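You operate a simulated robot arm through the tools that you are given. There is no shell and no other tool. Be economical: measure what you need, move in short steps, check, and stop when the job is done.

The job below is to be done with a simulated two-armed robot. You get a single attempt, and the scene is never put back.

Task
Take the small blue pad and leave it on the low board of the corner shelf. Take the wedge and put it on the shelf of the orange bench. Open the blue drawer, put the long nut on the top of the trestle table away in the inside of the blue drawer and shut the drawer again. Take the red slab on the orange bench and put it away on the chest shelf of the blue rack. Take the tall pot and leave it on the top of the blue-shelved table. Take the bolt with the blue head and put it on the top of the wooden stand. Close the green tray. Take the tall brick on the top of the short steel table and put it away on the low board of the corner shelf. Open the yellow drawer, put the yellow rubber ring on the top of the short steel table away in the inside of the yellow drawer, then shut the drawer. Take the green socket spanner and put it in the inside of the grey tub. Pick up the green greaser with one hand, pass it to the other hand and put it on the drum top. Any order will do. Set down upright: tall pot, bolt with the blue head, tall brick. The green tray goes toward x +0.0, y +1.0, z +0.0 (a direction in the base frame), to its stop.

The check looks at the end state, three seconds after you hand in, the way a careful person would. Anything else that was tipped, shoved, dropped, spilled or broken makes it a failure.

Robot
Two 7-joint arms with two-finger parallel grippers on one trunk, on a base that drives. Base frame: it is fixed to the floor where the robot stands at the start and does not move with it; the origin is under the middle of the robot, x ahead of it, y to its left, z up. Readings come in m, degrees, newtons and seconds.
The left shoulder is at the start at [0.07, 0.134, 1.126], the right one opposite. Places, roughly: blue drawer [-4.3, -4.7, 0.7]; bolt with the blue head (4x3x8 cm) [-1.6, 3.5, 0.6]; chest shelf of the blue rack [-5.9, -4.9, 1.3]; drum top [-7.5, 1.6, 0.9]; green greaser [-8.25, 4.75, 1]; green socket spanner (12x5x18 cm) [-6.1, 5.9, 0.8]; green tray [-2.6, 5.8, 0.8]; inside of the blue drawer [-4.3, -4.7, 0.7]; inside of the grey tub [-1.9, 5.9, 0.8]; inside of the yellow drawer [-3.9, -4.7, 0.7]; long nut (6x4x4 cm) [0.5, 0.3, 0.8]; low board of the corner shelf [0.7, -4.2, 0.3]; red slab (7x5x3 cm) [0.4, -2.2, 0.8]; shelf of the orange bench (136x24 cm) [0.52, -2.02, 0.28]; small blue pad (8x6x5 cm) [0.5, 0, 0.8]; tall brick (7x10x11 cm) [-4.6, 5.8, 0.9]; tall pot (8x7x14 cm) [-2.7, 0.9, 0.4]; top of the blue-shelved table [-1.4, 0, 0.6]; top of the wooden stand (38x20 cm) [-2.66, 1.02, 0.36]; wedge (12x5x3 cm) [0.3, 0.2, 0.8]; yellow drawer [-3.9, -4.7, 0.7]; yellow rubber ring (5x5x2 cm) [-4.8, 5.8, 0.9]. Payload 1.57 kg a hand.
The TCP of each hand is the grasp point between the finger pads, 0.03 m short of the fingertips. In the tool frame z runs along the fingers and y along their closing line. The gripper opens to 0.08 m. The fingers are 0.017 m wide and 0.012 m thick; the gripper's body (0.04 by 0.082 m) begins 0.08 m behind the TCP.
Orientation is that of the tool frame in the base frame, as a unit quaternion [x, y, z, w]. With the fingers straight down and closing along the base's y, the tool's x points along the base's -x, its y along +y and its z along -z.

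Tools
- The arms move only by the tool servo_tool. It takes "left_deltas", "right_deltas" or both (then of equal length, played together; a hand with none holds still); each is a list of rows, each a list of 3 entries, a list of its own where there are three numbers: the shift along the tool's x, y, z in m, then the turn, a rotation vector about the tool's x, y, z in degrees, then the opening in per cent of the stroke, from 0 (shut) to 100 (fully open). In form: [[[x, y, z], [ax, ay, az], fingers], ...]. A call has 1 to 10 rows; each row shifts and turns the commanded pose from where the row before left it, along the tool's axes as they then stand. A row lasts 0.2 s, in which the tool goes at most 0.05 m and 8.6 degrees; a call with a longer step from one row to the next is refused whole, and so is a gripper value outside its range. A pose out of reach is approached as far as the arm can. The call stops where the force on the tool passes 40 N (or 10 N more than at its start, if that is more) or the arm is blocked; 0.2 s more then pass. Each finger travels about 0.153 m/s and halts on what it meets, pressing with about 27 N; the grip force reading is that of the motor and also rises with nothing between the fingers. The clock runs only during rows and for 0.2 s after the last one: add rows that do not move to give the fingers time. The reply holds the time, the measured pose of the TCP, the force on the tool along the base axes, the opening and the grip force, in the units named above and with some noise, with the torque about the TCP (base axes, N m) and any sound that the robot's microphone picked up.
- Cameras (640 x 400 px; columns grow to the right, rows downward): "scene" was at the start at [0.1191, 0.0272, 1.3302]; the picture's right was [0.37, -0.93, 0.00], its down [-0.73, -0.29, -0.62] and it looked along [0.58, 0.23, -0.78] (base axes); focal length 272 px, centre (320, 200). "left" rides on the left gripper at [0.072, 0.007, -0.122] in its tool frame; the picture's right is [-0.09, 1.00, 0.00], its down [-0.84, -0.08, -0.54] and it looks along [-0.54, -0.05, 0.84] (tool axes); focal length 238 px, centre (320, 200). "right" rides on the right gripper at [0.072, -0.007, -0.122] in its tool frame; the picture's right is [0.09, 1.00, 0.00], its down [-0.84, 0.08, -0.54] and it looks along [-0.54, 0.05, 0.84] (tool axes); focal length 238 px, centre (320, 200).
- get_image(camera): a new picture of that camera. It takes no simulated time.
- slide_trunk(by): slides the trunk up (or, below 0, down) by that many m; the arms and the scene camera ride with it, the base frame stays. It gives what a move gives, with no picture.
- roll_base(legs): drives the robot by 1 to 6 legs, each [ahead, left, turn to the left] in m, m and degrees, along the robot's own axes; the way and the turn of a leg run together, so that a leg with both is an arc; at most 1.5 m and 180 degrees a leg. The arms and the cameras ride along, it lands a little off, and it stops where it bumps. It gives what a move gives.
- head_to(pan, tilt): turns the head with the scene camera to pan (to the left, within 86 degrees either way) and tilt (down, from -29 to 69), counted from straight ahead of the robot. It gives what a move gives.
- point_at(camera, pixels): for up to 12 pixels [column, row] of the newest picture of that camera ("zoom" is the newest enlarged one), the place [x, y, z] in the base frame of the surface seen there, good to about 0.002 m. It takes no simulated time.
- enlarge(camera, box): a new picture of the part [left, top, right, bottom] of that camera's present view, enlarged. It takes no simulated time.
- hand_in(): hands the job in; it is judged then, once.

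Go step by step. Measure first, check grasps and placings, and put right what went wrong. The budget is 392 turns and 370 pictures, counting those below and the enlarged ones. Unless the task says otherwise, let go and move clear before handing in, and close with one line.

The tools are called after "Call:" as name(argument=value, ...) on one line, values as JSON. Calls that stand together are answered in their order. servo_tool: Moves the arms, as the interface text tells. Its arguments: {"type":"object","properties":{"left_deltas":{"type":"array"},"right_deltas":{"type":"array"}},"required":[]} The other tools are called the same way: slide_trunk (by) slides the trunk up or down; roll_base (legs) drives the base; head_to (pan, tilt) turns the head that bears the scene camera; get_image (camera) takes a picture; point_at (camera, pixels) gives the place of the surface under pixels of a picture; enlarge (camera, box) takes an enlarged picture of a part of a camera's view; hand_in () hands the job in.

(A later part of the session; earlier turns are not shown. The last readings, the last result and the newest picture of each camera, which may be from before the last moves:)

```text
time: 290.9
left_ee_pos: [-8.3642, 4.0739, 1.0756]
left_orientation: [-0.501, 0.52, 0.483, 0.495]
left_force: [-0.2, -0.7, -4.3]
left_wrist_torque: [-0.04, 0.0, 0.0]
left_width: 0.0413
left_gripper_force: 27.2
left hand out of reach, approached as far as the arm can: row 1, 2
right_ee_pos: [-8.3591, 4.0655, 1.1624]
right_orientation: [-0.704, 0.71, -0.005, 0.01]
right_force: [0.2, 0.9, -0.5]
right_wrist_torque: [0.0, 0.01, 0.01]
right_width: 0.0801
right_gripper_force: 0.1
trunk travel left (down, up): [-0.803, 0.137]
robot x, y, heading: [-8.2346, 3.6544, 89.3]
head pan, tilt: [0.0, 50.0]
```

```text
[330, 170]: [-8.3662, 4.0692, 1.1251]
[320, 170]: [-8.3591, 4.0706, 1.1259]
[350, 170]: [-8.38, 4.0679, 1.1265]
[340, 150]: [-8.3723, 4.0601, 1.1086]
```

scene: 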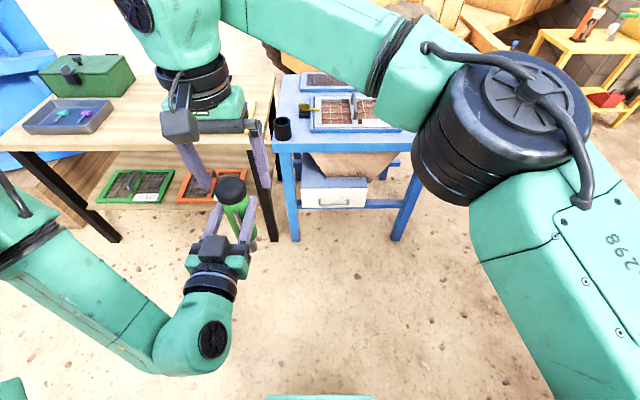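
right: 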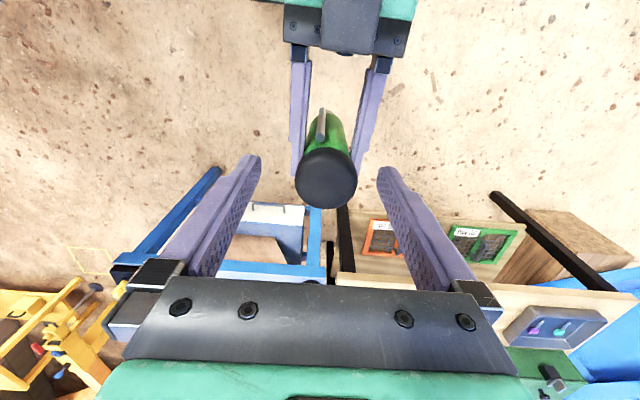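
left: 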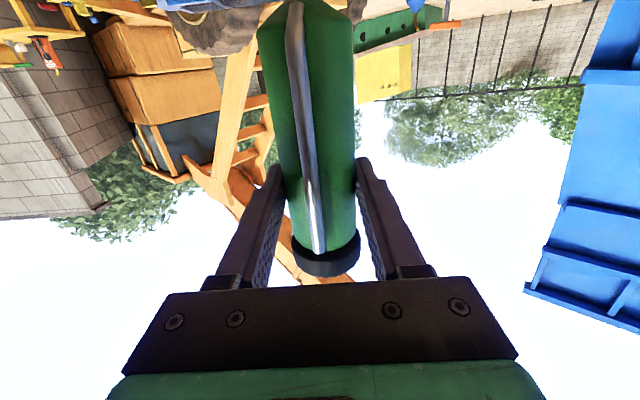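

Call:
servo_tool(right_deltas=[[[-0.01, 0.004, 0.012], [0, 0, 0], 100], [[0, 0, 0.021], [0, 0, 0], 100], [[0, 0, 0], [0, 0, 0], 60], [[0, 0, 0], [0, 0, 0], 0], [[0, 0, 0], [0, 0, 0], 0], [[0, 0, 0], [0, 0, 0], 0]])

Call:
get_image(camera="right")

Call:
get_image(camera="scene")

```text
time: 292.3
left_ee_pos: [-8.3636, 4.0735, 1.0744]
left_orientation: [-0.501, 0.52, 0.482, 0.496]
left_force: [16.9, 1.8, -6.7]
left_wrist_torque: [-0.03, 0.1, -0.21]
left_width: 0.0408
left_gripper_force: 27.2
right_ee_pos: [-8.3629, 4.0771, 1.1283]
right_orientation: [-0.705, 0.709, -0.005, 0.007]
right_force: [-17.0, -2.2, 1.2]
right_wrist_torque: [-0.13, 0.79, 0.21]
right_width: 0.0465
right_gripper_force: 27.2
trunk travel left (down, up): [-0.803, 0.137]
robot x, y, heading: [-8.2366, 3.6548, 89.6]
head pan, tilt: [0.0, 50.0]
```

```text
271 pictures are left
```

right: 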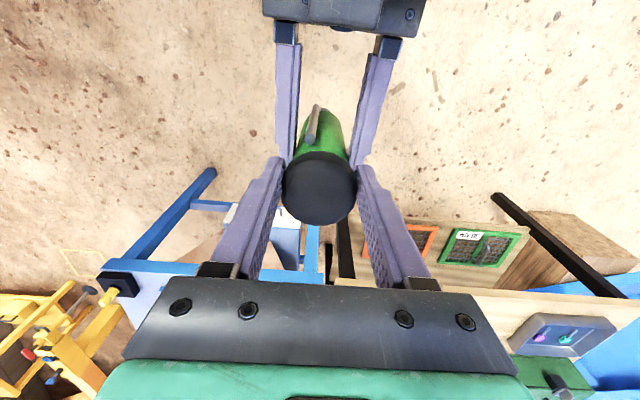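

```text
270 pictures are left
```

scene: 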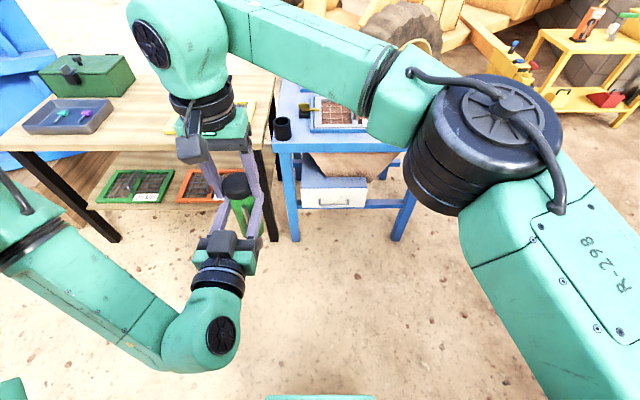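

Call:
servo_tool(left_deltas=[[[0, 0, 0], [0, 0, 0], 60], [[0, 0, 0], [0, 0, 0], 100], [[0, 0, -0.02], [0, 0, 0], 100], [[0, 0.01, -0.03], [0, 0, 0], 100], [[0, 0.03, -0.03], [0, 0, 0], 100], [[0, 0.03, -0.02], [0, 0, 0], 100]])

Call:
get_image(camera="right")

Call:
get_image(camera="left")

```text
time: 293.5
left_ee_pos: [-8.4023, 4.0462, 1.0648]
left_orientation: [-0.499, 0.524, 0.477, 0.5]
left_force: [0.0, -0.9, -0.4]
left_wrist_torque: [-0.02, -0.01, -0.06]
left_width: 0.0801
left_gripper_force: 0.0
left hand out of reach, approached as far as the arm can: row 3, 4, 5
right_ee_pos: [-8.3735, 4.0692, 1.1304]
right_orientation: [0.71, -0.704, 0.002, -0.001]
right_force: [-1.5, -0.2, -4.3]
right_wrist_torque: [0.03, -0.09, 0.03]
right_width: 0.0501
right_gripper_force: 27.1
trunk travel left (down, up): [-0.803, 0.137]
robot x, y, heading: [-8.2369, 3.6562, 89.6]
head pan, tilt: [0.0, 50.0]
stopped in row 5 (left hand): the force on the tool passed its limit (the readings are from after the stop); the commanded pose is now the measured one
```

```text
269 pictures are left
```

right: 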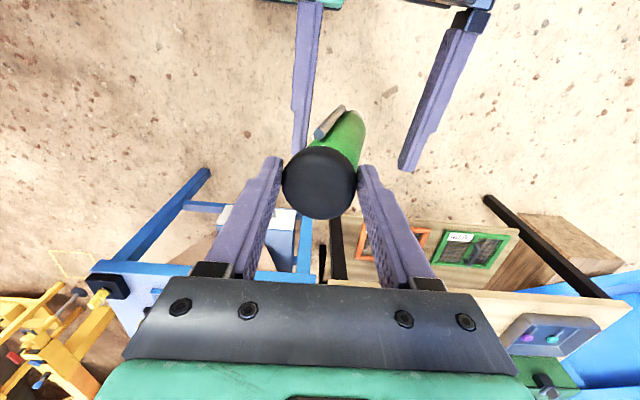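

```text
268 pictures are left
```

left: 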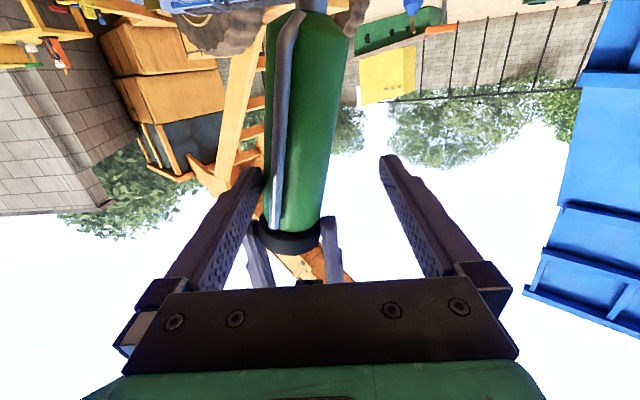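

Call:
servo_tool(left_deltas=[[[0, -0.014, 0], [0, 0, 0], 100], [[0, -0.014, 0], [0, 0, 0], 100], [[0, 0, 0], [0, 0, 0], 100], [[0, 0, 0], [0, 0, 0], 100], [[0, 0, 0], [0, 0, 0], 100], [[0, 0, 0], [0, 0, 0], 100], [[0, 0, 0], [0, 0, 0], 100], [[0, 0, 0], [0, 0, 0], 100]], right_deltas=[[[0, 0, 0], [0, 0, 0], 0], [[0, 0, 0], [0, 0, 0], 0], [[0, 0, -0.03], [0, 0, 0], 0], [[0, 0, -0.04], [0, 0, 0], 0], [[0, 0, -0.04], [0, 0, 0], 0], [[0, 0, -0.04], [0, 0, 0], 0], [[0, 0, -0.04], [0, 0, 0], 0], [[0, 0, 0], [0, 0, 0], 0]])

Call:
get_image(camera="scene")

Call:
get_image(camera="right")

```text
time: 295.3
left_ee_pos: [-8.3812, 4.0595, 1.0644]
left_orientation: [-0.499, 0.524, 0.477, 0.498]
left_force: [0.0, -0.5, -0.3]
left_wrist_torque: [-0.02, -0.01, -0.04]
left_width: 0.0802
left_gripper_force: 0.0
left hand out of reach, approached as far as the arm can: row 1, 2
right_ee_pos: [-8.3404, 4.0728, 1.2957]
right_orientation: [-0.697, 0.717, 0.01, -0.015]
right_force: [-0.2, -0.9, -5.2]
right_wrist_torque: [0.02, -0.1, 0.02]
right_width: 0.0496
right_gripper_force: 26.8
right hand out of reach, approached as far as the arm can: row 6, 7
trunk travel left (down, up): [-0.803, 0.137]
robot x, y, heading: [-8.2352, 3.655, 89.5]
head pan, tilt: [0.0, 50.0]
```

```text
267 pictures are left
```

scene: 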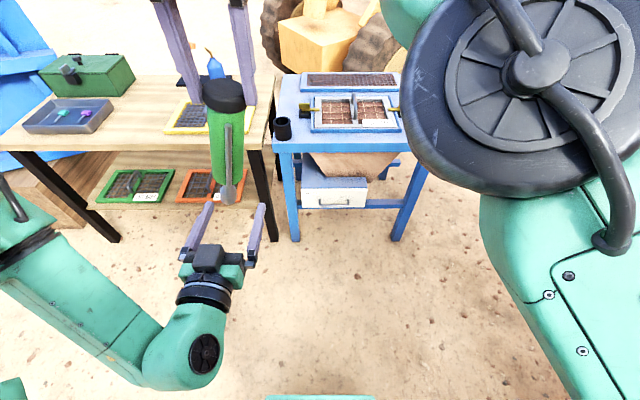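

```text
266 pictures are left
```

right: 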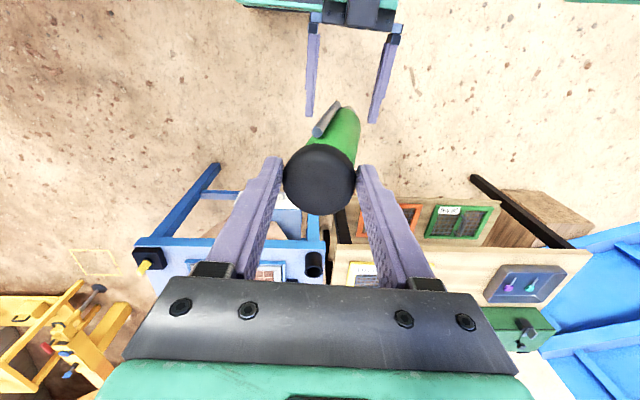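

Greaser is in the right hand, left is clear. I'll drive west of the drum and face it.

Call:
roll_base(legs=[[0, 0.3, 0], [-1.2, 0, 0], [-0.85, 0, 0], [0, 0, -90]])

Call:
head_to(pan=-10, tilt=40)

Call:
get_image(camera="scene")

```text
time: 310.9
left_ee_pos: [-8.1787, 1.7587, 1.0648]
left_orientation: [0.018, 0.724, -0.014, 0.69]
left_force: [1.2, -0.3, -1.0]
left_wrist_torque: [-0.03, -0.04, -0.03]
left_width: 0.0799
left_gripper_force: 0.0
right_ee_pos: [-8.1638, 1.72, 1.2922]
right_orientation: [0.015, 1.0, 0.014, -0.006]
right_force: [-0.5, -0.2, -4.2]
right_wrist_torque: [-0.07, 0.02, 0.0]
right_width: 0.0484
right_gripper_force: 27.0
trunk travel left (down, up): [-0.803, 0.137]
robot x, y, heading: [-8.5796, 1.6126, -0.0]
head pan, tilt: [0.0, 50.0]
```

```text
time: 311.6
left_ee_pos: [-8.1783, 1.7594, 1.0646]
left_orientation: [0.017, 0.723, -0.013, 0.691]
left_force: [0.5, -0.1, -0.1]
left_wrist_torque: [-0.05, 0.01, 0.05]
left_width: 0.0802
left_gripper_force: 0.1
right_ee_pos: [-8.1615, 1.7168, 1.2918]
right_orientation: [0.017, 1.0, 0.016, -0.007]
right_force: [0.4, -1.3, -5.6]
right_wrist_torque: [-0.06, 0.04, -0.02]
right_width: 0.0485
right_gripper_force: 27.4
trunk travel left (down, up): [-0.803, 0.137]
robot x, y, heading: [-8.5816, 1.6139, -0.4]
head pan, tilt: [-10.0, 40.0]
```

```text
265 pictures are left
```

scene: 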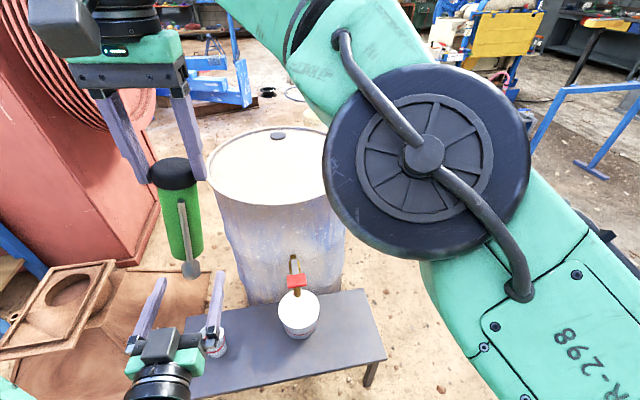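

Call:
point_at(camera="scene", pixels=[[270, 165], [230, 175], [270, 200], [250, 150], [320, 185], [182, 180], [190, 262], [183, 165], [165, 240], [280, 137], [370, 350], [280, 295]])

Call:
get_image(camera="right")

```text
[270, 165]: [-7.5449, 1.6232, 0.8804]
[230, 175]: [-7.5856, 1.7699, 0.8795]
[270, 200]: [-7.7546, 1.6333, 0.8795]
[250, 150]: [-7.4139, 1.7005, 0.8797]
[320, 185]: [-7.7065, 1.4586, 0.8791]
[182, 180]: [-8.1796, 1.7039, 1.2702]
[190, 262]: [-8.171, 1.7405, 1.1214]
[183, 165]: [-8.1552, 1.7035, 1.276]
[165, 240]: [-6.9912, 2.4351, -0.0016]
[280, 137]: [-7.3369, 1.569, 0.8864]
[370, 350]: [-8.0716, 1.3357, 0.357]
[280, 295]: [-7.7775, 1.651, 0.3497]
```

```text
264 pictures are left
```

right: 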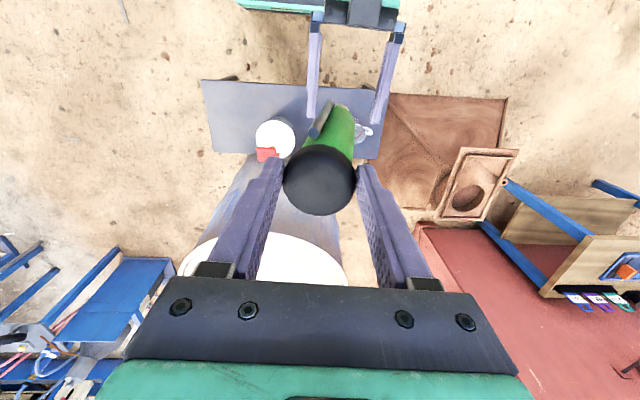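

Drum top z≈0.880, centre ≈(−7.54,1.62); a low bench blocks the west, so I'll approach from the south.

Call:
roll_base(legs=[[0, -0.78, 0], [0, 0, 90], [0, -0.92, 0]])

Call:
head_to(pan=0, tilt=40)

Call:
get_image(camera="scene")

```text
time: 324.2
left_ee_pos: [-7.8524, 1.2443, 1.0649]
left_orientation: [0.517, -0.506, -0.495, -0.481]
left_force: [-1.3, -0.5, -1.2]
left_wrist_torque: [0.03, 0.0, 0.01]
left_width: 0.0801
left_gripper_force: 0.1
right_ee_pos: [-7.8119, 1.262, 1.2922]
right_orientation: [0.72, -0.694, -0.006, 0.017]
right_force: [0.3, 0.0, -4.4]
right_wrist_torque: [-0.02, -0.07, 0.01]
right_width: 0.0474
right_gripper_force: 26.8
trunk travel left (down, up): [-0.803, 0.137]
robot x, y, heading: [-7.6764, 0.855, 93.9]
head pan, tilt: [-10.0, 40.0]
```

```text
time: 324.9
left_ee_pos: [-7.8514, 1.2442, 1.0641]
left_orientation: [0.517, -0.506, -0.495, -0.481]
left_force: [-0.2, -0.4, 0.1]
left_wrist_torque: [0.0, -0.01, -0.01]
left_width: 0.0798
left_gripper_force: 0.1
right_ee_pos: [-7.8114, 1.2648, 1.2929]
right_orientation: [0.72, -0.693, -0.007, 0.018]
right_force: [-1.3, -0.2, -4.5]
right_wrist_torque: [0.0, -0.04, -0.02]
right_width: 0.0477
right_gripper_force: 26.8
trunk travel left (down, up): [-0.803, 0.137]
robot x, y, heading: [-7.679, 0.8514, 93.5]
head pan, tilt: [0.0, 40.0]
```

```text
263 pictures are left
```

scene: 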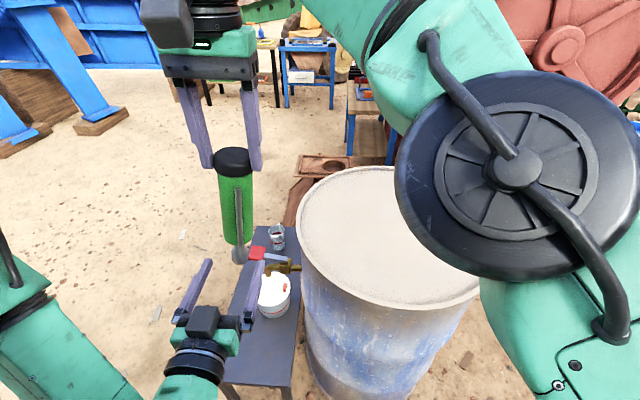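

Call:
roll_base(legs=[[0, 0, -3.5], [0.13, 0, 0]])

Call:
servo_tool(right_deltas=[[[-0.02, -0.0428, 0], [0, 0, 0], 0], [[-0.02, -0.0428, 0], [0, 0, 0], 0], [[-0.02, -0.0428, 0], [0, 0, 0], 0], [[-0.02, -0.0428, 0], [0, 0, 0], 0], [[-0.02, -0.0428, 0], [0, 0, 0], 0], [[0, 0, 0], [0, 0, 0], 0]])

Call:
get_image(camera="scene")

Call:
get_image(camera="right")

```text
time: 326.6
left_ee_pos: [-7.8282, 1.3818, 1.0648]
left_orientation: [-0.501, 0.521, 0.481, 0.496]
left_force: [-0.1, -0.4, -0.3]
left_wrist_torque: [-0.01, -0.03, -0.02]
left_width: 0.08
left_gripper_force: 0.0
right_ee_pos: [-7.7861, 1.3988, 1.2931]
right_orientation: [-0.699, 0.715, 0.008, -0.016]
right_force: [0.3, -0.4, -4.4]
right_wrist_torque: [0.03, -0.04, 0.03]
right_width: 0.0477
right_gripper_force: 27.2
trunk travel left (down, up): [-0.803, 0.137]
robot x, y, heading: [-7.6765, 0.984, 90.4]
head pan, tilt: [0.0, 40.0]
```

```text
time: 328.0
left_ee_pos: [-7.8303, 1.384, 1.0629]
left_orientation: [-0.502, 0.52, 0.481, 0.495]
left_force: [0.5, 0.4, -0.6]
left_wrist_torque: [0.0, -0.02, -0.04]
left_width: 0.0803
left_gripper_force: 0.1
right_ee_pos: [-7.5695, 1.4956, 1.2816]
right_orientation: [-0.699, 0.715, 0.007, -0.017]
right_force: [0.2, 0.1, -5.2]
right_wrist_torque: [-0.05, -0.08, -0.01]
right_width: 0.0472
right_gripper_force: 26.8
trunk travel left (down, up): [-0.803, 0.137]
robot x, y, heading: [-7.6763, 0.9779, 90.4]
head pan, tilt: [0.0, 40.0]
```

```text
262 pictures are left
```

scene: 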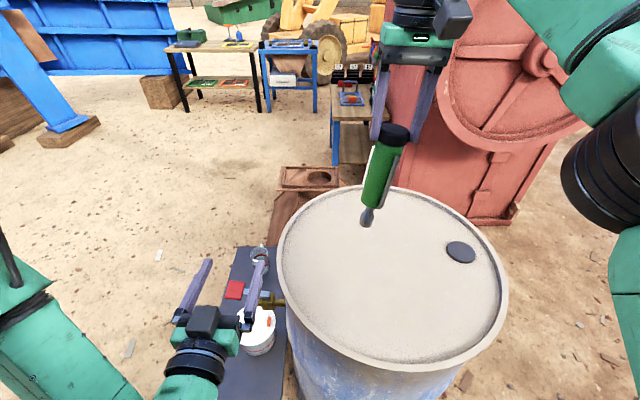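

```text
261 pictures are left
```

right: 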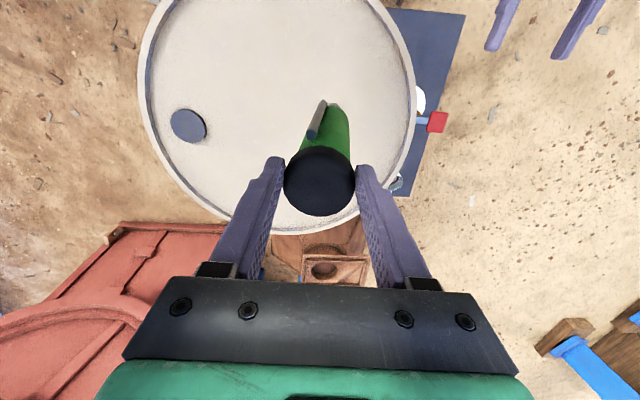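

Call:
enlarge(camera="scene", box=[340, 90, 460, 250])

Call:
enlarge(camera="left", box=[0, 0, 330, 400])

```text
2.50 times, centred on (400, 170) of scene
```

zoom: 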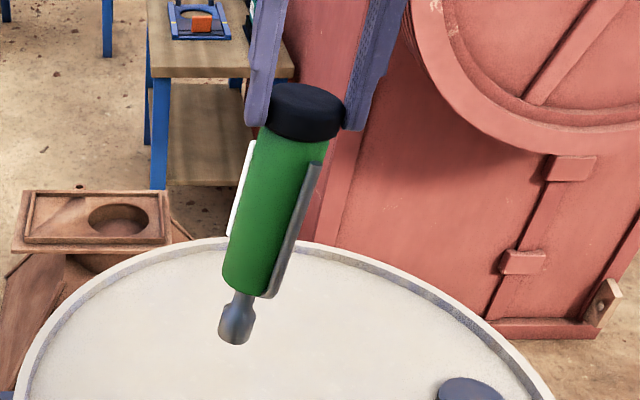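

```text
1.00 times, centred on (165, 200) of left
```

zoom: 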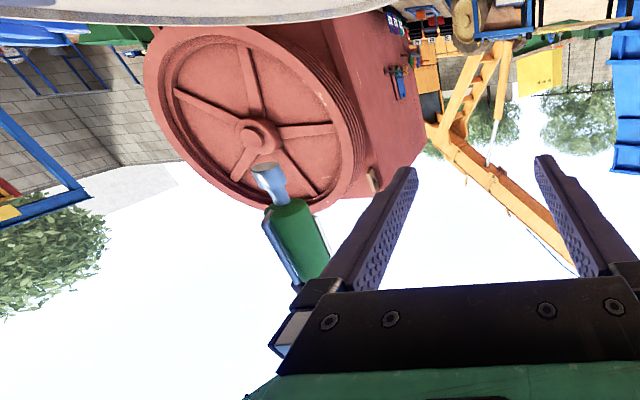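

Call:
point_at(camera="scene", pixels=[[393, 130], [388, 150], [378, 195], [373, 206], [368, 222], [450, 210], [300, 250], [480, 330], [400, 190], [385, 362]])

```text
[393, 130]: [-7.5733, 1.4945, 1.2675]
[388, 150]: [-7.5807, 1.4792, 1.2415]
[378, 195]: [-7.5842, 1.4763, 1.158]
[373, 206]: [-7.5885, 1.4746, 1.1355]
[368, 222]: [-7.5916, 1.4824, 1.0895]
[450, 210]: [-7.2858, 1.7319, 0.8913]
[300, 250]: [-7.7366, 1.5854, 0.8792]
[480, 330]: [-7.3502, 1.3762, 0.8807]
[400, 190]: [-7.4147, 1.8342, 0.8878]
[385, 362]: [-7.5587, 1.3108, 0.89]
```

The greaser has a narrow nozzle below, so it must be laid on its side. I'll tilt the right tool forward 80° above the drum.

Call:
servo_tool(right_deltas=[[[0, 0, 0], [0, -8, 0], 0], [[0, 0, 0], [0, -8, 0], 0], [[0, 0, 0], [0, -8, 0], 0], [[0, 0, 0], [0, -8, 0], 0], [[0, 0, 0], [0, -8, 0], 0], [[0, 0, 0], [0, -8, 0], 0], [[0, 0, 0], [0, -8, 0], 0], [[0, 0, 0], [0, -8, 0], 0], [[0, 0, 0], [0, -8, 0], 0], [[0, 0, 0], [0, -8, 0], 0]])

Call:
get_image(camera="scene")

Call:
get_image(camera="right")

```text
time: 330.2
left_ee_pos: [-7.8281, 1.3833, 1.0636]
left_orientation: [-0.502, 0.521, 0.482, 0.495]
left_force: [-0.1, 0.1, -1.0]
left_wrist_torque: [0.02, -0.01, 0.02]
left_width: 0.0797
left_gripper_force: 0.0
right_ee_pos: [-7.5697, 1.4973, 1.2841]
right_orientation: [-0.53, 0.559, 0.456, 0.447]
right_force: [0.1, 0.9, -4.2]
right_wrist_torque: [-0.48, -0.04, 0.02]
right_width: 0.0468
right_gripper_force: 27.2
trunk travel left (down, up): [-0.803, 0.137]
robot x, y, heading: [-7.6791, 0.9831, 90.3]
head pan, tilt: [0.0, 40.0]
```

```text
258 pictures are left
```

scene: 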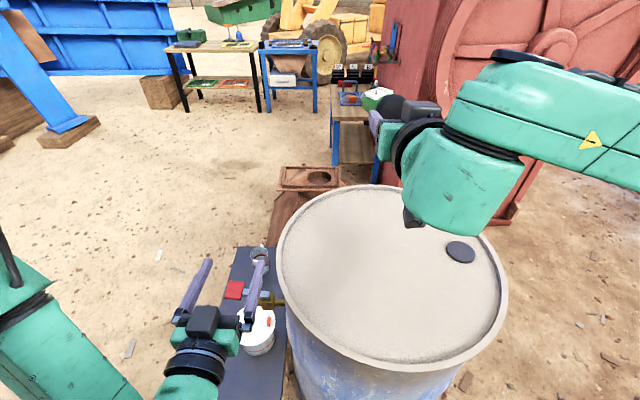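

```text
257 pictures are left
```

right: 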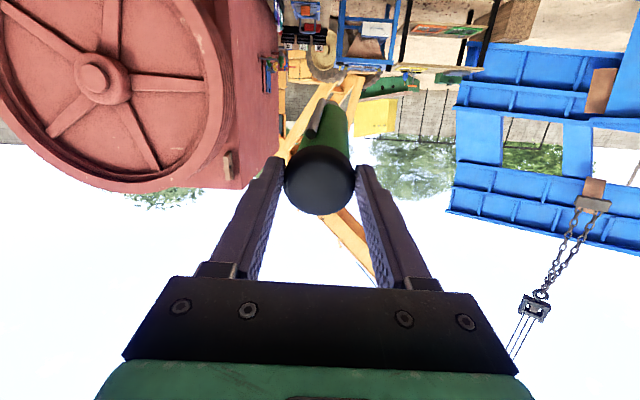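

Call:
roll_base(legs=[[-0.105, 0, 0]])

Call:
slide_trunk(by=-0.32)

Call:
get_image(camera="scene")

Call:
get_image(camera="right")

```text
time: 331.4
left_ee_pos: [-7.8291, 1.2802, 1.0636]
left_orientation: [-0.502, 0.521, 0.481, 0.495]
left_force: [-0.6, 0.2, 0.6]
left_wrist_torque: [0.03, 0.03, -0.01]
left_width: 0.0801
left_gripper_force: 0.1
right_ee_pos: [-7.5685, 1.3969, 1.2841]
right_orientation: [-0.531, 0.56, 0.454, 0.446]
right_force: [-0.5, 0.6, -4.1]
right_wrist_torque: [-0.52, -0.01, -0.01]
right_width: 0.0469
right_gripper_force: 27.2
trunk travel left (down, up): [-0.803, 0.137]
robot x, y, heading: [-7.6754, 0.8792, 90.0]
head pan, tilt: [0.0, 40.0]
```

```text
time: 334.6
left_ee_pos: [-7.8287, 1.2796, 0.7449]
left_orientation: [-0.501, 0.521, 0.481, 0.496]
left_force: [0.1, 0.5, -0.4]
left_wrist_torque: [0.0, -0.04, -0.01]
left_width: 0.08
left_gripper_force: 0.0
right_ee_pos: [-7.5697, 1.391, 0.9634]
right_orientation: [-0.53, 0.559, 0.455, 0.447]
right_force: [-1.0, -0.4, -3.7]
right_wrist_torque: [-0.5, -0.03, -0.01]
right_width: 0.0467
right_gripper_force: 27.3
trunk travel left (down, up): [-0.483, 0.457]
robot x, y, heading: [-7.6801, 0.8781, 89.9]
head pan, tilt: [0.0, 40.0]
```

```text
256 pictures are left
```

scene: 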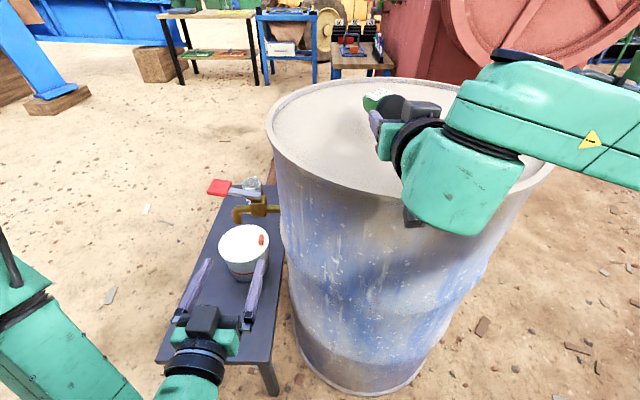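

```text
255 pictures are left
```

right: 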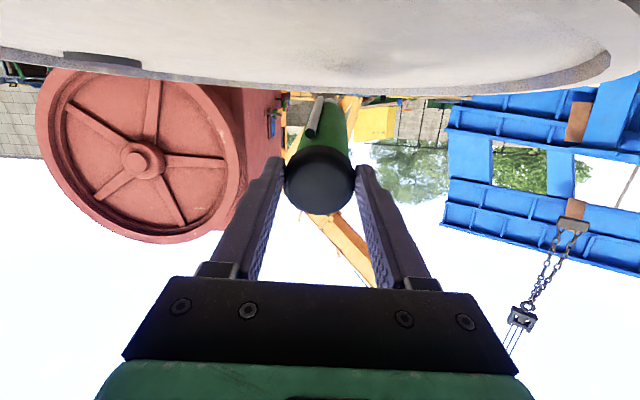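

Call:
slide_trunk(by=-0.03)

Call:
slide_trunk(by=-0.007)

Call:
get_image(camera="right")

```text
time: 335.3
left_ee_pos: [-7.8285, 1.2789, 0.7151]
left_orientation: [-0.502, 0.52, 0.482, 0.495]
left_force: [0.2, -0.8, 0.0]
left_wrist_torque: [0.0, -0.01, 0.02]
left_width: 0.0799
left_gripper_force: 0.0
right_ee_pos: [-7.5701, 1.3926, 0.9355]
right_orientation: [-0.53, 0.558, 0.457, 0.447]
right_force: [-0.2, 1.6, 0.4]
right_wrist_torque: [0.66, 0.1, 0.15]
right_width: 0.0466
right_gripper_force: 26.7
trunk travel left (down, up): [-0.453, 0.487]
robot x, y, heading: [-7.6795, 0.8818, 90.4]
head pan, tilt: [0.0, 40.0]
```

```text
time: 335.9
left_ee_pos: [-7.8286, 1.2777, 0.7078]
left_orientation: [-0.501, 0.521, 0.481, 0.496]
left_force: [-0.1, -0.3, -0.4]
left_wrist_torque: [-0.05, -0.02, 0.01]
left_width: 0.0799
left_gripper_force: 0.1
right_ee_pos: [-7.5711, 1.3918, 0.9276]
right_orientation: [-0.531, 0.558, 0.456, 0.447]
right_force: [-1.1, -1.3, 0.5]
right_wrist_torque: [0.6, 0.1, 0.26]
right_width: 0.0464
right_gripper_force: 27.1
trunk travel left (down, up): [-0.446, 0.494]
robot x, y, heading: [-7.6794, 0.8764, 90.4]
head pan, tilt: [0.0, 40.0]
```

```text
254 pictures are left
```

right: 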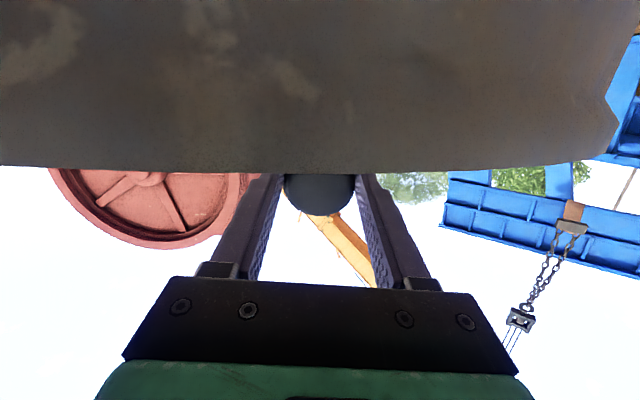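

Call:
slide_trunk(by=-0.012)

Call:
get_image(camera="scene")

```text
time: 336.5
left_ee_pos: [-7.8279, 1.2782, 0.6954]
left_orientation: [-0.501, 0.52, 0.481, 0.496]
left_force: [-0.9, -0.3, 0.2]
left_wrist_torque: [0.01, -0.03, 0.0]
left_width: 0.0802
left_gripper_force: 0.0
right_ee_pos: [-7.5701, 1.3925, 0.9145]
right_orientation: [-0.53, 0.559, 0.454, 0.447]
right_force: [-2.6, -0.6, -0.1]
right_wrist_torque: [0.35, 0.05, 0.27]
right_width: 0.0464
right_gripper_force: 27.2
trunk travel left (down, up): [-0.434, 0.506]
robot x, y, heading: [-7.6767, 0.8756, 90.3]
head pan, tilt: [0.0, 40.0]
```

```text
253 pictures are left
```

scene: 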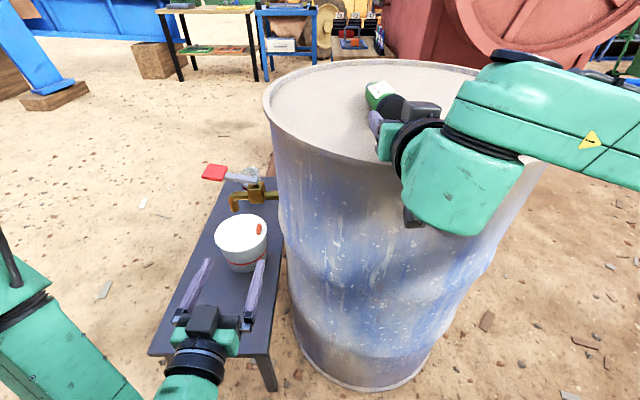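

Call:
servo_tool(right_deltas=[[[0, 0, 0], [0, 0, 0], 62], [[0, 0, 0], [0, 0, 0], 66], [[0, 0, 0], [0, 0, 0], 72], [[0, 0, 0], [0, 0, 0], 80], [[0, 0, 0], [0, 0, 0], 80], [[0, 0, 0], [0, 0, 0], 80]])

Call:
roll_base(legs=[[-0.3, 0, 0]])

Call:
slide_trunk(by=0.4)

Call:
get_image(camera="scene")

```text
time: 337.9
left_ee_pos: [-7.8277, 1.2794, 0.696]
left_orientation: [-0.501, 0.522, 0.48, 0.496]
left_force: [-0.3, -1.0, 0.4]
left_wrist_torque: [0.01, -0.02, 0.01]
left_width: 0.08
left_gripper_force: 0.0
right_ee_pos: [-7.5704, 1.3917, 0.9152]
right_orientation: [-0.531, 0.558, 0.455, 0.446]
right_force: [0.3, 0.7, -1.1]
right_wrist_torque: [-0.04, 0.03, -0.04]
right_width: 0.0638
right_gripper_force: 0.1
trunk travel left (down, up): [-0.434, 0.506]
robot x, y, heading: [-7.6795, 0.8743, 90.0]
head pan, tilt: [0.0, 40.0]
```

```text
time: 339.9
left_ee_pos: [-7.8267, 0.9754, 0.6964]
left_orientation: [-0.501, 0.521, 0.481, 0.496]
left_force: [0.2, 0.8, 0.4]
left_wrist_torque: [-0.02, 0.02, 0.03]
left_width: 0.0802
left_gripper_force: 0.1
right_ee_pos: [-7.5671, 1.0872, 0.9154]
right_orientation: [-0.529, 0.559, 0.455, 0.448]
right_force: [0.4, 0.0, 0.8]
right_wrist_torque: [0.01, -0.01, 0.0]
right_width: 0.0641
right_gripper_force: 0.1
trunk travel left (down, up): [-0.434, 0.506]
robot x, y, heading: [-7.6759, 0.5715, 89.9]
head pan, tilt: [0.0, 40.0]
```

```text
time: 343.8
left_ee_pos: [-7.8266, 0.9756, 1.0951]
left_orientation: [-0.501, 0.521, 0.481, 0.496]
left_force: [-0.1, -0.5, 1.2]
left_wrist_torque: [0.01, 0.0, 0.0]
left_width: 0.08
left_gripper_force: 0.1
right_ee_pos: [-7.5678, 1.0882, 1.3151]
right_orientation: [-0.529, 0.56, 0.454, 0.448]
right_force: [-0.8, -0.1, 1.1]
right_wrist_torque: [0.03, -0.02, 0.02]
right_width: 0.064
right_gripper_force: 0.1
trunk travel left (down, up): [-0.834, 0.106]
robot x, y, heading: [-7.6768, 0.5729, 90.4]
head pan, tilt: [0.0, 40.0]
```

```text
252 pictures are left
```

scene: 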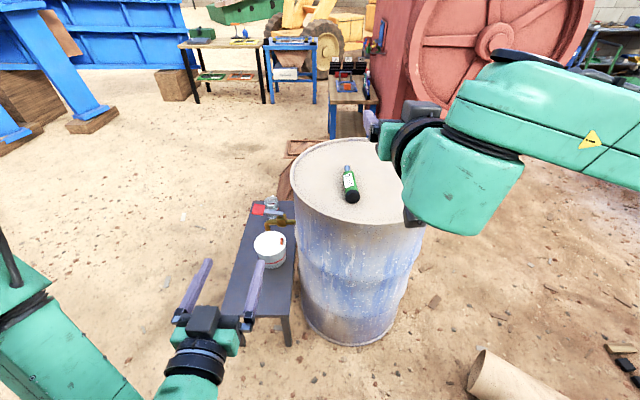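

Greaser rests on the drum top (350,185). Now north for the spanner; drive back around the west side and look east.

Call:
roll_base(legs=[[0, 0.87, 0], [1.45, 0, 0], [1.45, 0, 0], [0, -0.3, 0]])

Call:
head_to(pan=-60, tilt=15)

Call:
get_image(camera="scene")

```text
time: 363.4
left_ee_pos: [-8.4166, 3.8522, 1.0954]
left_orientation: [-0.505, 0.518, 0.484, 0.493]
left_force: [-0.1, -0.6, -0.3]
left_wrist_torque: [0.0, -0.04, 0.01]
left_width: 0.0799
left_gripper_force: 0.1
right_ee_pos: [-8.1586, 3.9665, 1.3152]
right_orientation: [-0.532, 0.557, 0.456, 0.446]
right_force: [-0.7, 0.2, 0.1]
right_wrist_torque: [-0.05, 0.02, 0.0]
right_width: 0.0641
right_gripper_force: 0.1
trunk travel left (down, up): [-0.834, 0.106]
robot x, y, heading: [-8.2616, 3.4546, 90.7]
head pan, tilt: [0.0, 40.0]
```

```text
time: 364.7
left_ee_pos: [-8.4145, 3.8527, 1.0946]
left_orientation: [-0.506, 0.518, 0.484, 0.492]
left_force: [0.8, 0.2, 0.4]
left_wrist_torque: [0.02, 0.03, 0.0]
left_width: 0.0801
left_gripper_force: 0.1
right_ee_pos: [-8.1564, 3.9676, 1.3145]
right_orientation: [-0.533, 0.557, 0.457, 0.445]
right_force: [0.4, -0.5, -0.1]
right_wrist_torque: [0.02, 0.02, -0.02]
right_width: 0.064
right_gripper_force: 0.1
trunk travel left (down, up): [-0.834, 0.106]
robot x, y, heading: [-8.2631, 3.4558, 90.8]
head pan, tilt: [-60.0, 15.0]
```

```text
251 pictures are left
```

scene: 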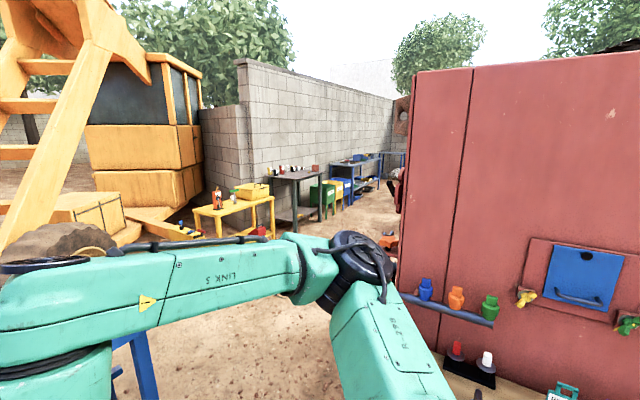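

Call:
point_at(camera="scene", pixels=[[235, 205], [295, 180], [330, 190], [370, 165], [395, 240], [300, 215], [310, 330], [220, 255], [390, 290], [130, 340], [480, 375], [360, 220]])

Call:
enlarge(camera="scene", box=[180, 130, 420, 260])

```text
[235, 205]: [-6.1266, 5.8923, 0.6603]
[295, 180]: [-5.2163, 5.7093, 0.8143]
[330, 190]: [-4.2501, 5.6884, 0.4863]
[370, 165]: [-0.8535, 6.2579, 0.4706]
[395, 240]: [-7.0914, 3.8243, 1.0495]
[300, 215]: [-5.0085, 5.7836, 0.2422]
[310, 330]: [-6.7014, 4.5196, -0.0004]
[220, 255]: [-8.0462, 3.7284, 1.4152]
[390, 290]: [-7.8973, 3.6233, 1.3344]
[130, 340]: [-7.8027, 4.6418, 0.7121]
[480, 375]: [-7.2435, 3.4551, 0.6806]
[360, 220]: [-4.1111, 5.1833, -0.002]
```

```text
2.67 times, centred on (300, 195) of scene
```

zoom: 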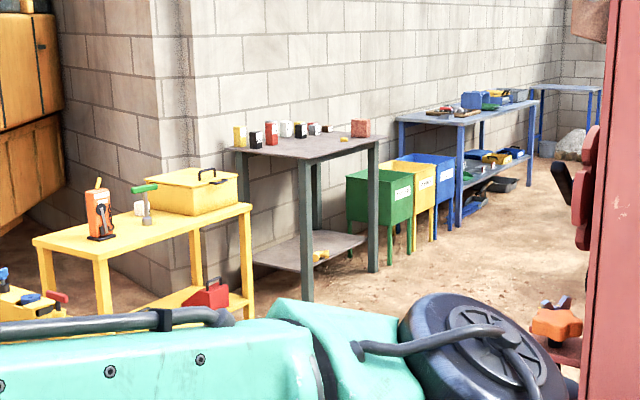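

Call:
roll_base(legs=[[0.8, 0, 0], [0, -1.3, 0], [0, -0.6, 0]])

Call:
head_to(pan=0, tilt=30)

Call:
get_image(camera="scene")

```text
time: 378.0
left_ee_pos: [-6.5456, 4.6646, 1.0958]
left_orientation: [-0.503, 0.519, 0.483, 0.494]
left_force: [-0.9, 0.0, 1.0]
left_wrist_torque: [-0.02, 0.02, -0.04]
left_width: 0.0797
left_gripper_force: 0.1
right_ee_pos: [-6.2868, 4.7785, 1.3157]
right_orientation: [-0.532, 0.557, 0.456, 0.446]
right_force: [0.5, -0.2, 0.1]
right_wrist_torque: [-0.04, 0.01, -0.03]
right_width: 0.0641
right_gripper_force: 0.3
trunk travel left (down, up): [-0.834, 0.106]
robot x, y, heading: [-6.3948, 4.2698, 90.4]
head pan, tilt: [-60.0, 15.0]
```

```text
time: 379.3
left_ee_pos: [-6.5441, 4.6641, 1.0951]
left_orientation: [-0.503, 0.52, 0.482, 0.494]
left_force: [-0.6, -0.1, -0.4]
left_wrist_torque: [0.0, 0.07, 0.0]
left_width: 0.0799
left_gripper_force: 0.1
right_ee_pos: [-6.2873, 4.7783, 1.3156]
right_orientation: [-0.532, 0.558, 0.456, 0.445]
right_force: [-0.6, 0.7, 0.4]
right_wrist_torque: [0.02, 0.01, -0.03]
right_width: 0.0638
right_gripper_force: 0.0
trunk travel left (down, up): [-0.834, 0.106]
robot x, y, heading: [-6.3937, 4.2622, 90.5]
head pan, tilt: [0.0, 30.0]
```

```text
249 pictures are left
```

scene: 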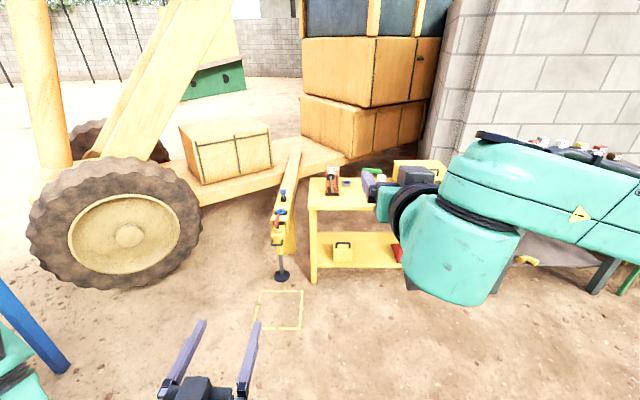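

Call:
servo_tool(right_deltas=[[[0, 0, 0], [0, 8, 0], 100], [[0, 0, 0], [0, 8, 0], 100], [[0, 0, 0], [0, 8, 0], 100], [[0, 0, 0], [0, 8, 0], 100], [[0, 0, 0], [0, 8, 0], 100], [[0, 0, 0], [0, 8, 0], 100], [[0, 0, 0], [0, 8, 0], 100], [[0, 0, 0], [0, 8, 0], 100], [[0, 0, 0], [0, 8, 0], 100], [[0, 0, 0], [0, 8, 0], 100]])

Call:
servo_tool(right_deltas=[[[0.03, -0.035, 0], [0, 0, 0], 100], [[0.03, -0.035, 0], [0, 0, 0], 100], [[0.03, -0.035, 0], [0, 0, 0], 100], [[0.03, -0.035, 0], [0, 0, 0], 100]])

Call:
roll_base(legs=[[0.35, -0.1, 0]])

Call:
get_image(camera="scene")

```text
time: 381.5
left_ee_pos: [-6.5445, 4.6652, 1.096]
left_orientation: [-0.504, 0.52, 0.482, 0.494]
left_force: [0.2, 0.9, -0.9]
left_wrist_torque: [0.01, 0.01, -0.01]
left_width: 0.0801
left_gripper_force: 0.0
right_ee_pos: [-6.288, 4.7783, 1.3155]
right_orientation: [-0.701, 0.712, 0.007, -0.016]
right_force: [0.5, -0.3, 0.4]
right_wrist_torque: [-0.03, -0.03, -0.03]
right_width: 0.0799
right_gripper_force: 0.1
trunk travel left (down, up): [-0.834, 0.106]
robot x, y, heading: [-6.3915, 4.265, 90.8]
head pan, tilt: [0.0, 30.0]
```

```text
time: 382.5
left_ee_pos: [-6.5415, 4.6627, 1.0967]
left_orientation: [-0.502, 0.52, 0.483, 0.494]
left_force: [-0.3, -1.0, 0.4]
left_wrist_torque: [-0.02, -0.01, 0.03]
left_width: 0.0803
left_gripper_force: 0.1
right_ee_pos: [-6.1456, 4.6514, 1.3101]
right_orientation: [-0.7, 0.714, 0.009, -0.017]
right_force: [0.6, -0.9, 0.2]
right_wrist_torque: [0.02, 0.01, 0.03]
right_width: 0.0799
right_gripper_force: 0.0
trunk travel left (down, up): [-0.834, 0.106]
robot x, y, heading: [-6.3933, 4.2657, 90.6]
head pan, tilt: [0.0, 30.0]
```

```text
time: 384.9
left_ee_pos: [-6.4424, 5.0207, 1.0959]
left_orientation: [-0.5, 0.522, 0.48, 0.497]
left_force: [0.2, -0.2, 0.0]
left_wrist_torque: [0.02, 0.01, 0.03]
left_width: 0.0803
left_gripper_force: 0.1
right_ee_pos: [-6.0481, 5.0054, 1.3129]
right_orientation: [-0.697, 0.717, 0.008, -0.016]
right_force: [0.2, 0.8, -0.3]
right_wrist_torque: [-0.02, -0.02, 0.03]
right_width: 0.0799
right_gripper_force: 0.1
trunk travel left (down, up): [-0.834, 0.106]
robot x, y, heading: [-6.2956, 4.6231, 89.7]
head pan, tilt: [0.0, 30.0]
```

```text
248 pictures are left
```

scene: 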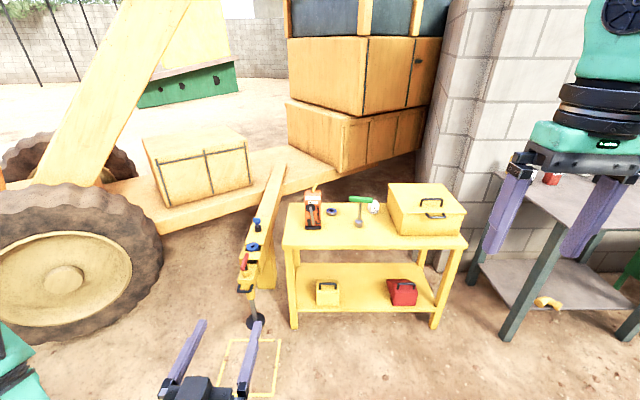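

Call:
enlarge(camera="scene", box=[280, 170, 480, 260])

Call:
point_at(camera="zoom", pixels=[[225, 90], [260, 95], [290, 95], [252, 140], [258, 120], [253, 165], [305, 120], [165, 130], [30, 235], [200, 200], [330, 100], [100, 180]])

```text
3.20 times, centred on (380, 215) of scene
```

zoom: 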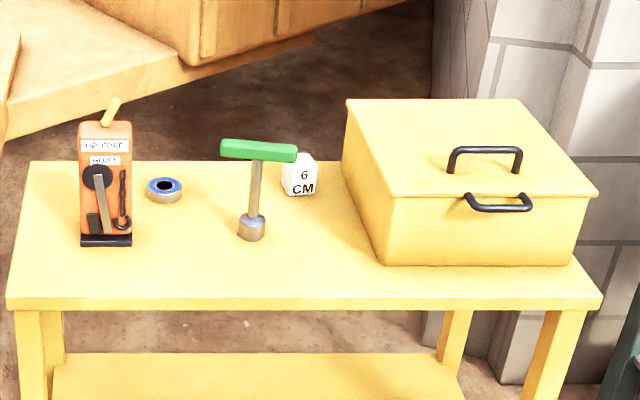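

```text
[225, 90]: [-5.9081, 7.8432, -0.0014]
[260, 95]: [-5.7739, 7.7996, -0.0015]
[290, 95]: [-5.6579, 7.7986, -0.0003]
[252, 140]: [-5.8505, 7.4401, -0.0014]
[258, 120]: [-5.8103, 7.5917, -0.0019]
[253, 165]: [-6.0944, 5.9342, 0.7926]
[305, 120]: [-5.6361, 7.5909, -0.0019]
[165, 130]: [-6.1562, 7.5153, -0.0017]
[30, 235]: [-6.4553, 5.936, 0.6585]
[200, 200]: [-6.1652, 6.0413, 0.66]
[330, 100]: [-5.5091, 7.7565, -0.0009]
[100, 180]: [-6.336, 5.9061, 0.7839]
```

Call:
point_at(camera="zoom", pixels=[[230, 148], [258, 150], [290, 154], [255, 190], [251, 230], [300, 175], [162, 190], [380, 230]])

```text
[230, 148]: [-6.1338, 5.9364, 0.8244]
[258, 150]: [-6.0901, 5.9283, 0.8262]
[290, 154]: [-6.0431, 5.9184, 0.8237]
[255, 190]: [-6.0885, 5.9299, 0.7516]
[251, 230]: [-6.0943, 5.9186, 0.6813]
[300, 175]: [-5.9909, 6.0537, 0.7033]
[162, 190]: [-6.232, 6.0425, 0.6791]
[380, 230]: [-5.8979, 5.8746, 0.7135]
```

The green T-spanner stands upright with its handle at z≈0.825 along x (−6.145…−6.035, y≈5.93). I'll turn the left tool vertical with its closing line across the handle.

Call:
servo_tool(left_deltas=[[[0, 0, 0], [0, 8.6, 0], 100], [[0, 0, 0], [0, 8.6, 0], 100], [[0, 0, 0], [0, 8.6, 0], 100], [[0, 0, 0], [0, 8.6, 0], 100], [[0, 0, 0], [0, 8.6, 0], 100], [[0, 0, 0], [0, 8.6, 0], 100], [[0, 0, 0], [0, 8.6, 0], 100], [[0, 0, 0], [0, 8.6, 0], 100], [[0, 0, 0], [0, 8.6, 0], 100], [[0, 0, 0], [0, 8.6, 0], 100]])

Call:
servo_tool(left_deltas=[[[0, 0, 0], [0, 0, 8.5], 100], [[0, 0, 0], [0, 0, 8.5], 100], [[0, 0, 0], [0, 0, 8.5], 100], [[0, 0, 0], [0, 0, 8.5], 100], [[0, 0, 0], [0, 0, 8.5], 100], [[0, 0, 0], [0, 0, 8.5], 100], [[0, 0, 0], [0, 0, 8.5], 100], [[0, 0, 0], [0, 0, 8.5], 100], [[0, 0, 0], [0, 0, 8.5], 100], [[0, 0, 0], [0, 0, 8.5], 100]])

```text
time: 387.1
left_ee_pos: [-6.4615, 5.085, 1.0659]
left_orientation: [-0.68, 0.683, 0.186, 0.191]
left_force: [0.0, 0.3, 0.2]
left_wrist_torque: [-0.02, 0.0, -0.02]
left_width: 0.0801
left_gripper_force: 0.1
left hand out of reach, approached as far as the arm can: row 1, 2, 3, 4, 5, 6, 7, 8
right_ee_pos: [-6.045, 5.0078, 1.3111]
right_orientation: [-0.697, 0.717, 0.008, -0.018]
right_force: [0.1, -0.4, -0.2]
right_wrist_torque: [0.02, 0.01, 0.01]
right_width: 0.0802
right_gripper_force: 0.1
trunk travel left (down, up): [-0.834, 0.106]
robot x, y, heading: [-6.2948, 4.6209, 89.8]
head pan, tilt: [0.0, 30.0]
```

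```text
time: 389.3
left_ee_pos: [-6.4628, 5.0827, 1.065]
left_orientation: [-0.04, 0.963, 0.267, 0.014]
left_force: [0.1, -0.6, 0.5]
left_wrist_torque: [-0.01, 0.01, -0.02]
left_width: 0.0799
left_gripper_force: 0.1
right_ee_pos: [-6.047, 5.0069, 1.3105]
right_orientation: [-0.697, 0.717, 0.008, -0.017]
right_force: [-0.7, 0.0, -0.5]
right_wrist_torque: [0.01, -0.01, 0.0]
right_width: 0.0802
right_gripper_force: 0.0
trunk travel left (down, up): [-0.834, 0.106]
robot x, y, heading: [-6.2957, 4.623, 89.8]
head pan, tilt: [0.0, 30.0]
```

Call:
servo_tool(left_deltas=[[[0, 0, 0], [7.75, 0, 0], 100], [[0, 0, 0], [7.75, 0, 0], 100], [[0, 0, 0], [7.75, 0, 0], 100], [[0, 0, 0], [7.75, 0, 0], 100], [[0, 0, 0], [0, 0, 0], 100]])

Call:
roll_base(legs=[[0, 0, -14]])

Call:
get_image(camera="scene")

```text
time: 390.5
left_ee_pos: [-6.4631, 5.0825, 1.0648]
left_orientation: [-0.037, 0.999, -0.001, 0.025]
left_force: [0.0, -0.3, 1.1]
left_wrist_torque: [-0.02, 0.03, 0.02]
left_width: 0.0802
left_gripper_force: 0.0
right_ee_pos: [-6.0449, 5.0061, 1.3102]
right_orientation: [-0.697, 0.717, 0.008, -0.018]
right_force: [0.3, 0.4, 0.5]
right_wrist_torque: [0.02, -0.01, -0.01]
right_width: 0.08
right_gripper_force: 0.1
trunk travel left (down, up): [-0.834, 0.106]
robot x, y, heading: [-6.293, 4.6201, 90.3]
head pan, tilt: [0.0, 30.0]
```

```text
time: 391.7
left_ee_pos: [-6.3481, 5.1109, 1.0633]
left_orientation: [0.086, 0.996, -0.003, 0.025]
left_force: [0.8, 0.4, 0.0]
left_wrist_torque: [0.0, 0.02, 0.01]
left_width: 0.08
left_gripper_force: 0.1
right_ee_pos: [-5.963, 4.9376, 1.3116]
right_orientation: [-0.605, 0.796, 0.01, -0.016]
right_force: [-0.4, 0.0, -0.1]
right_wrist_torque: [-0.03, 0.02, -0.01]
right_width: 0.0798
right_gripper_force: 0.2
trunk travel left (down, up): [-0.834, 0.106]
robot x, y, heading: [-6.2931, 4.6196, 75.7]
head pan, tilt: [0.0, 30.0]
```

```text
246 pictures are left
```

scene: 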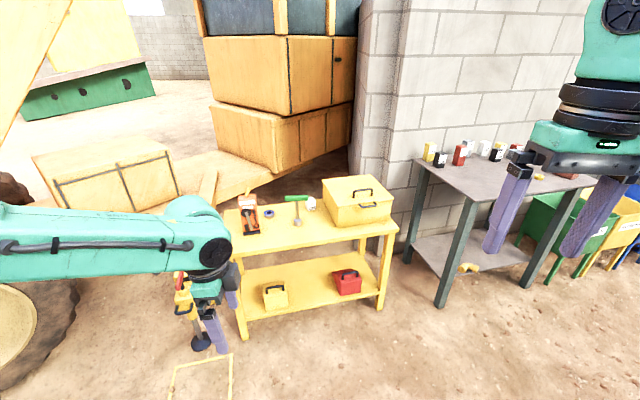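

Call:
roll_base(legs=[[0.62, -0.05, 0]])

Call:
get_image(camera="scene")

Call:
get_image(camera="left")

```text
time: 395.2
left_ee_pos: [-6.1463, 5.7026, 1.0639]
left_orientation: [0.087, 0.996, -0.003, 0.025]
left_force: [0.8, 0.3, 0.1]
left_wrist_torque: [0.03, -0.02, -0.02]
left_width: 0.0802
left_gripper_force: 0.1
right_ee_pos: [-5.7598, 5.5271, 1.3125]
right_orientation: [-0.603, 0.798, 0.01, -0.015]
right_force: [0.4, 0.4, 0.2]
right_wrist_torque: [0.03, 0.0, 0.01]
right_width: 0.08
right_gripper_force: 0.1
trunk travel left (down, up): [-0.834, 0.106]
robot x, y, heading: [-6.092, 5.2157, 75.5]
head pan, tilt: [0.0, 30.0]
```

```text
245 pictures are left
```

scene: 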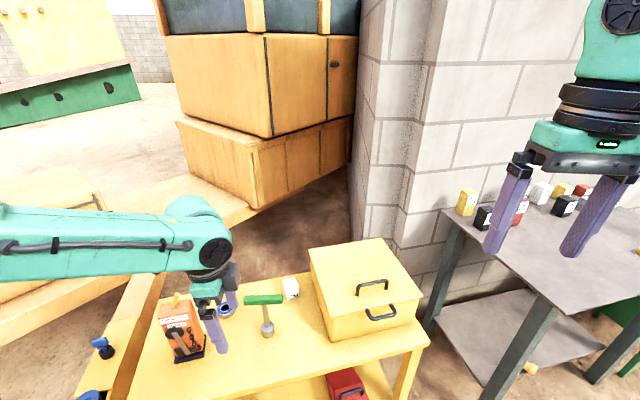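

```text
244 pictures are left
```

left: 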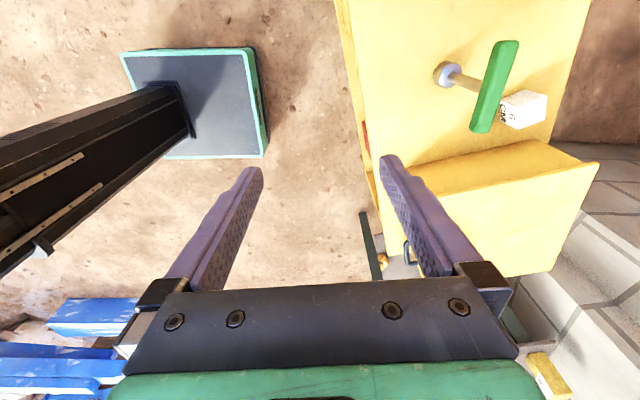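

Call:
point_at(camera="left", pixels=[[508, 50], [480, 125], [494, 88], [452, 74], [465, 80], [350, 100], [260, 60]])

```text
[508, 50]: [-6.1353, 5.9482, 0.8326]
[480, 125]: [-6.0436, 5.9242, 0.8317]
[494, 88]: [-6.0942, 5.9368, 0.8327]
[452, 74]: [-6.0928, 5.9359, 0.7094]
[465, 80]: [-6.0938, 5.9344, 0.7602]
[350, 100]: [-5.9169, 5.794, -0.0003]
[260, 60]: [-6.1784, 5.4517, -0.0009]
```

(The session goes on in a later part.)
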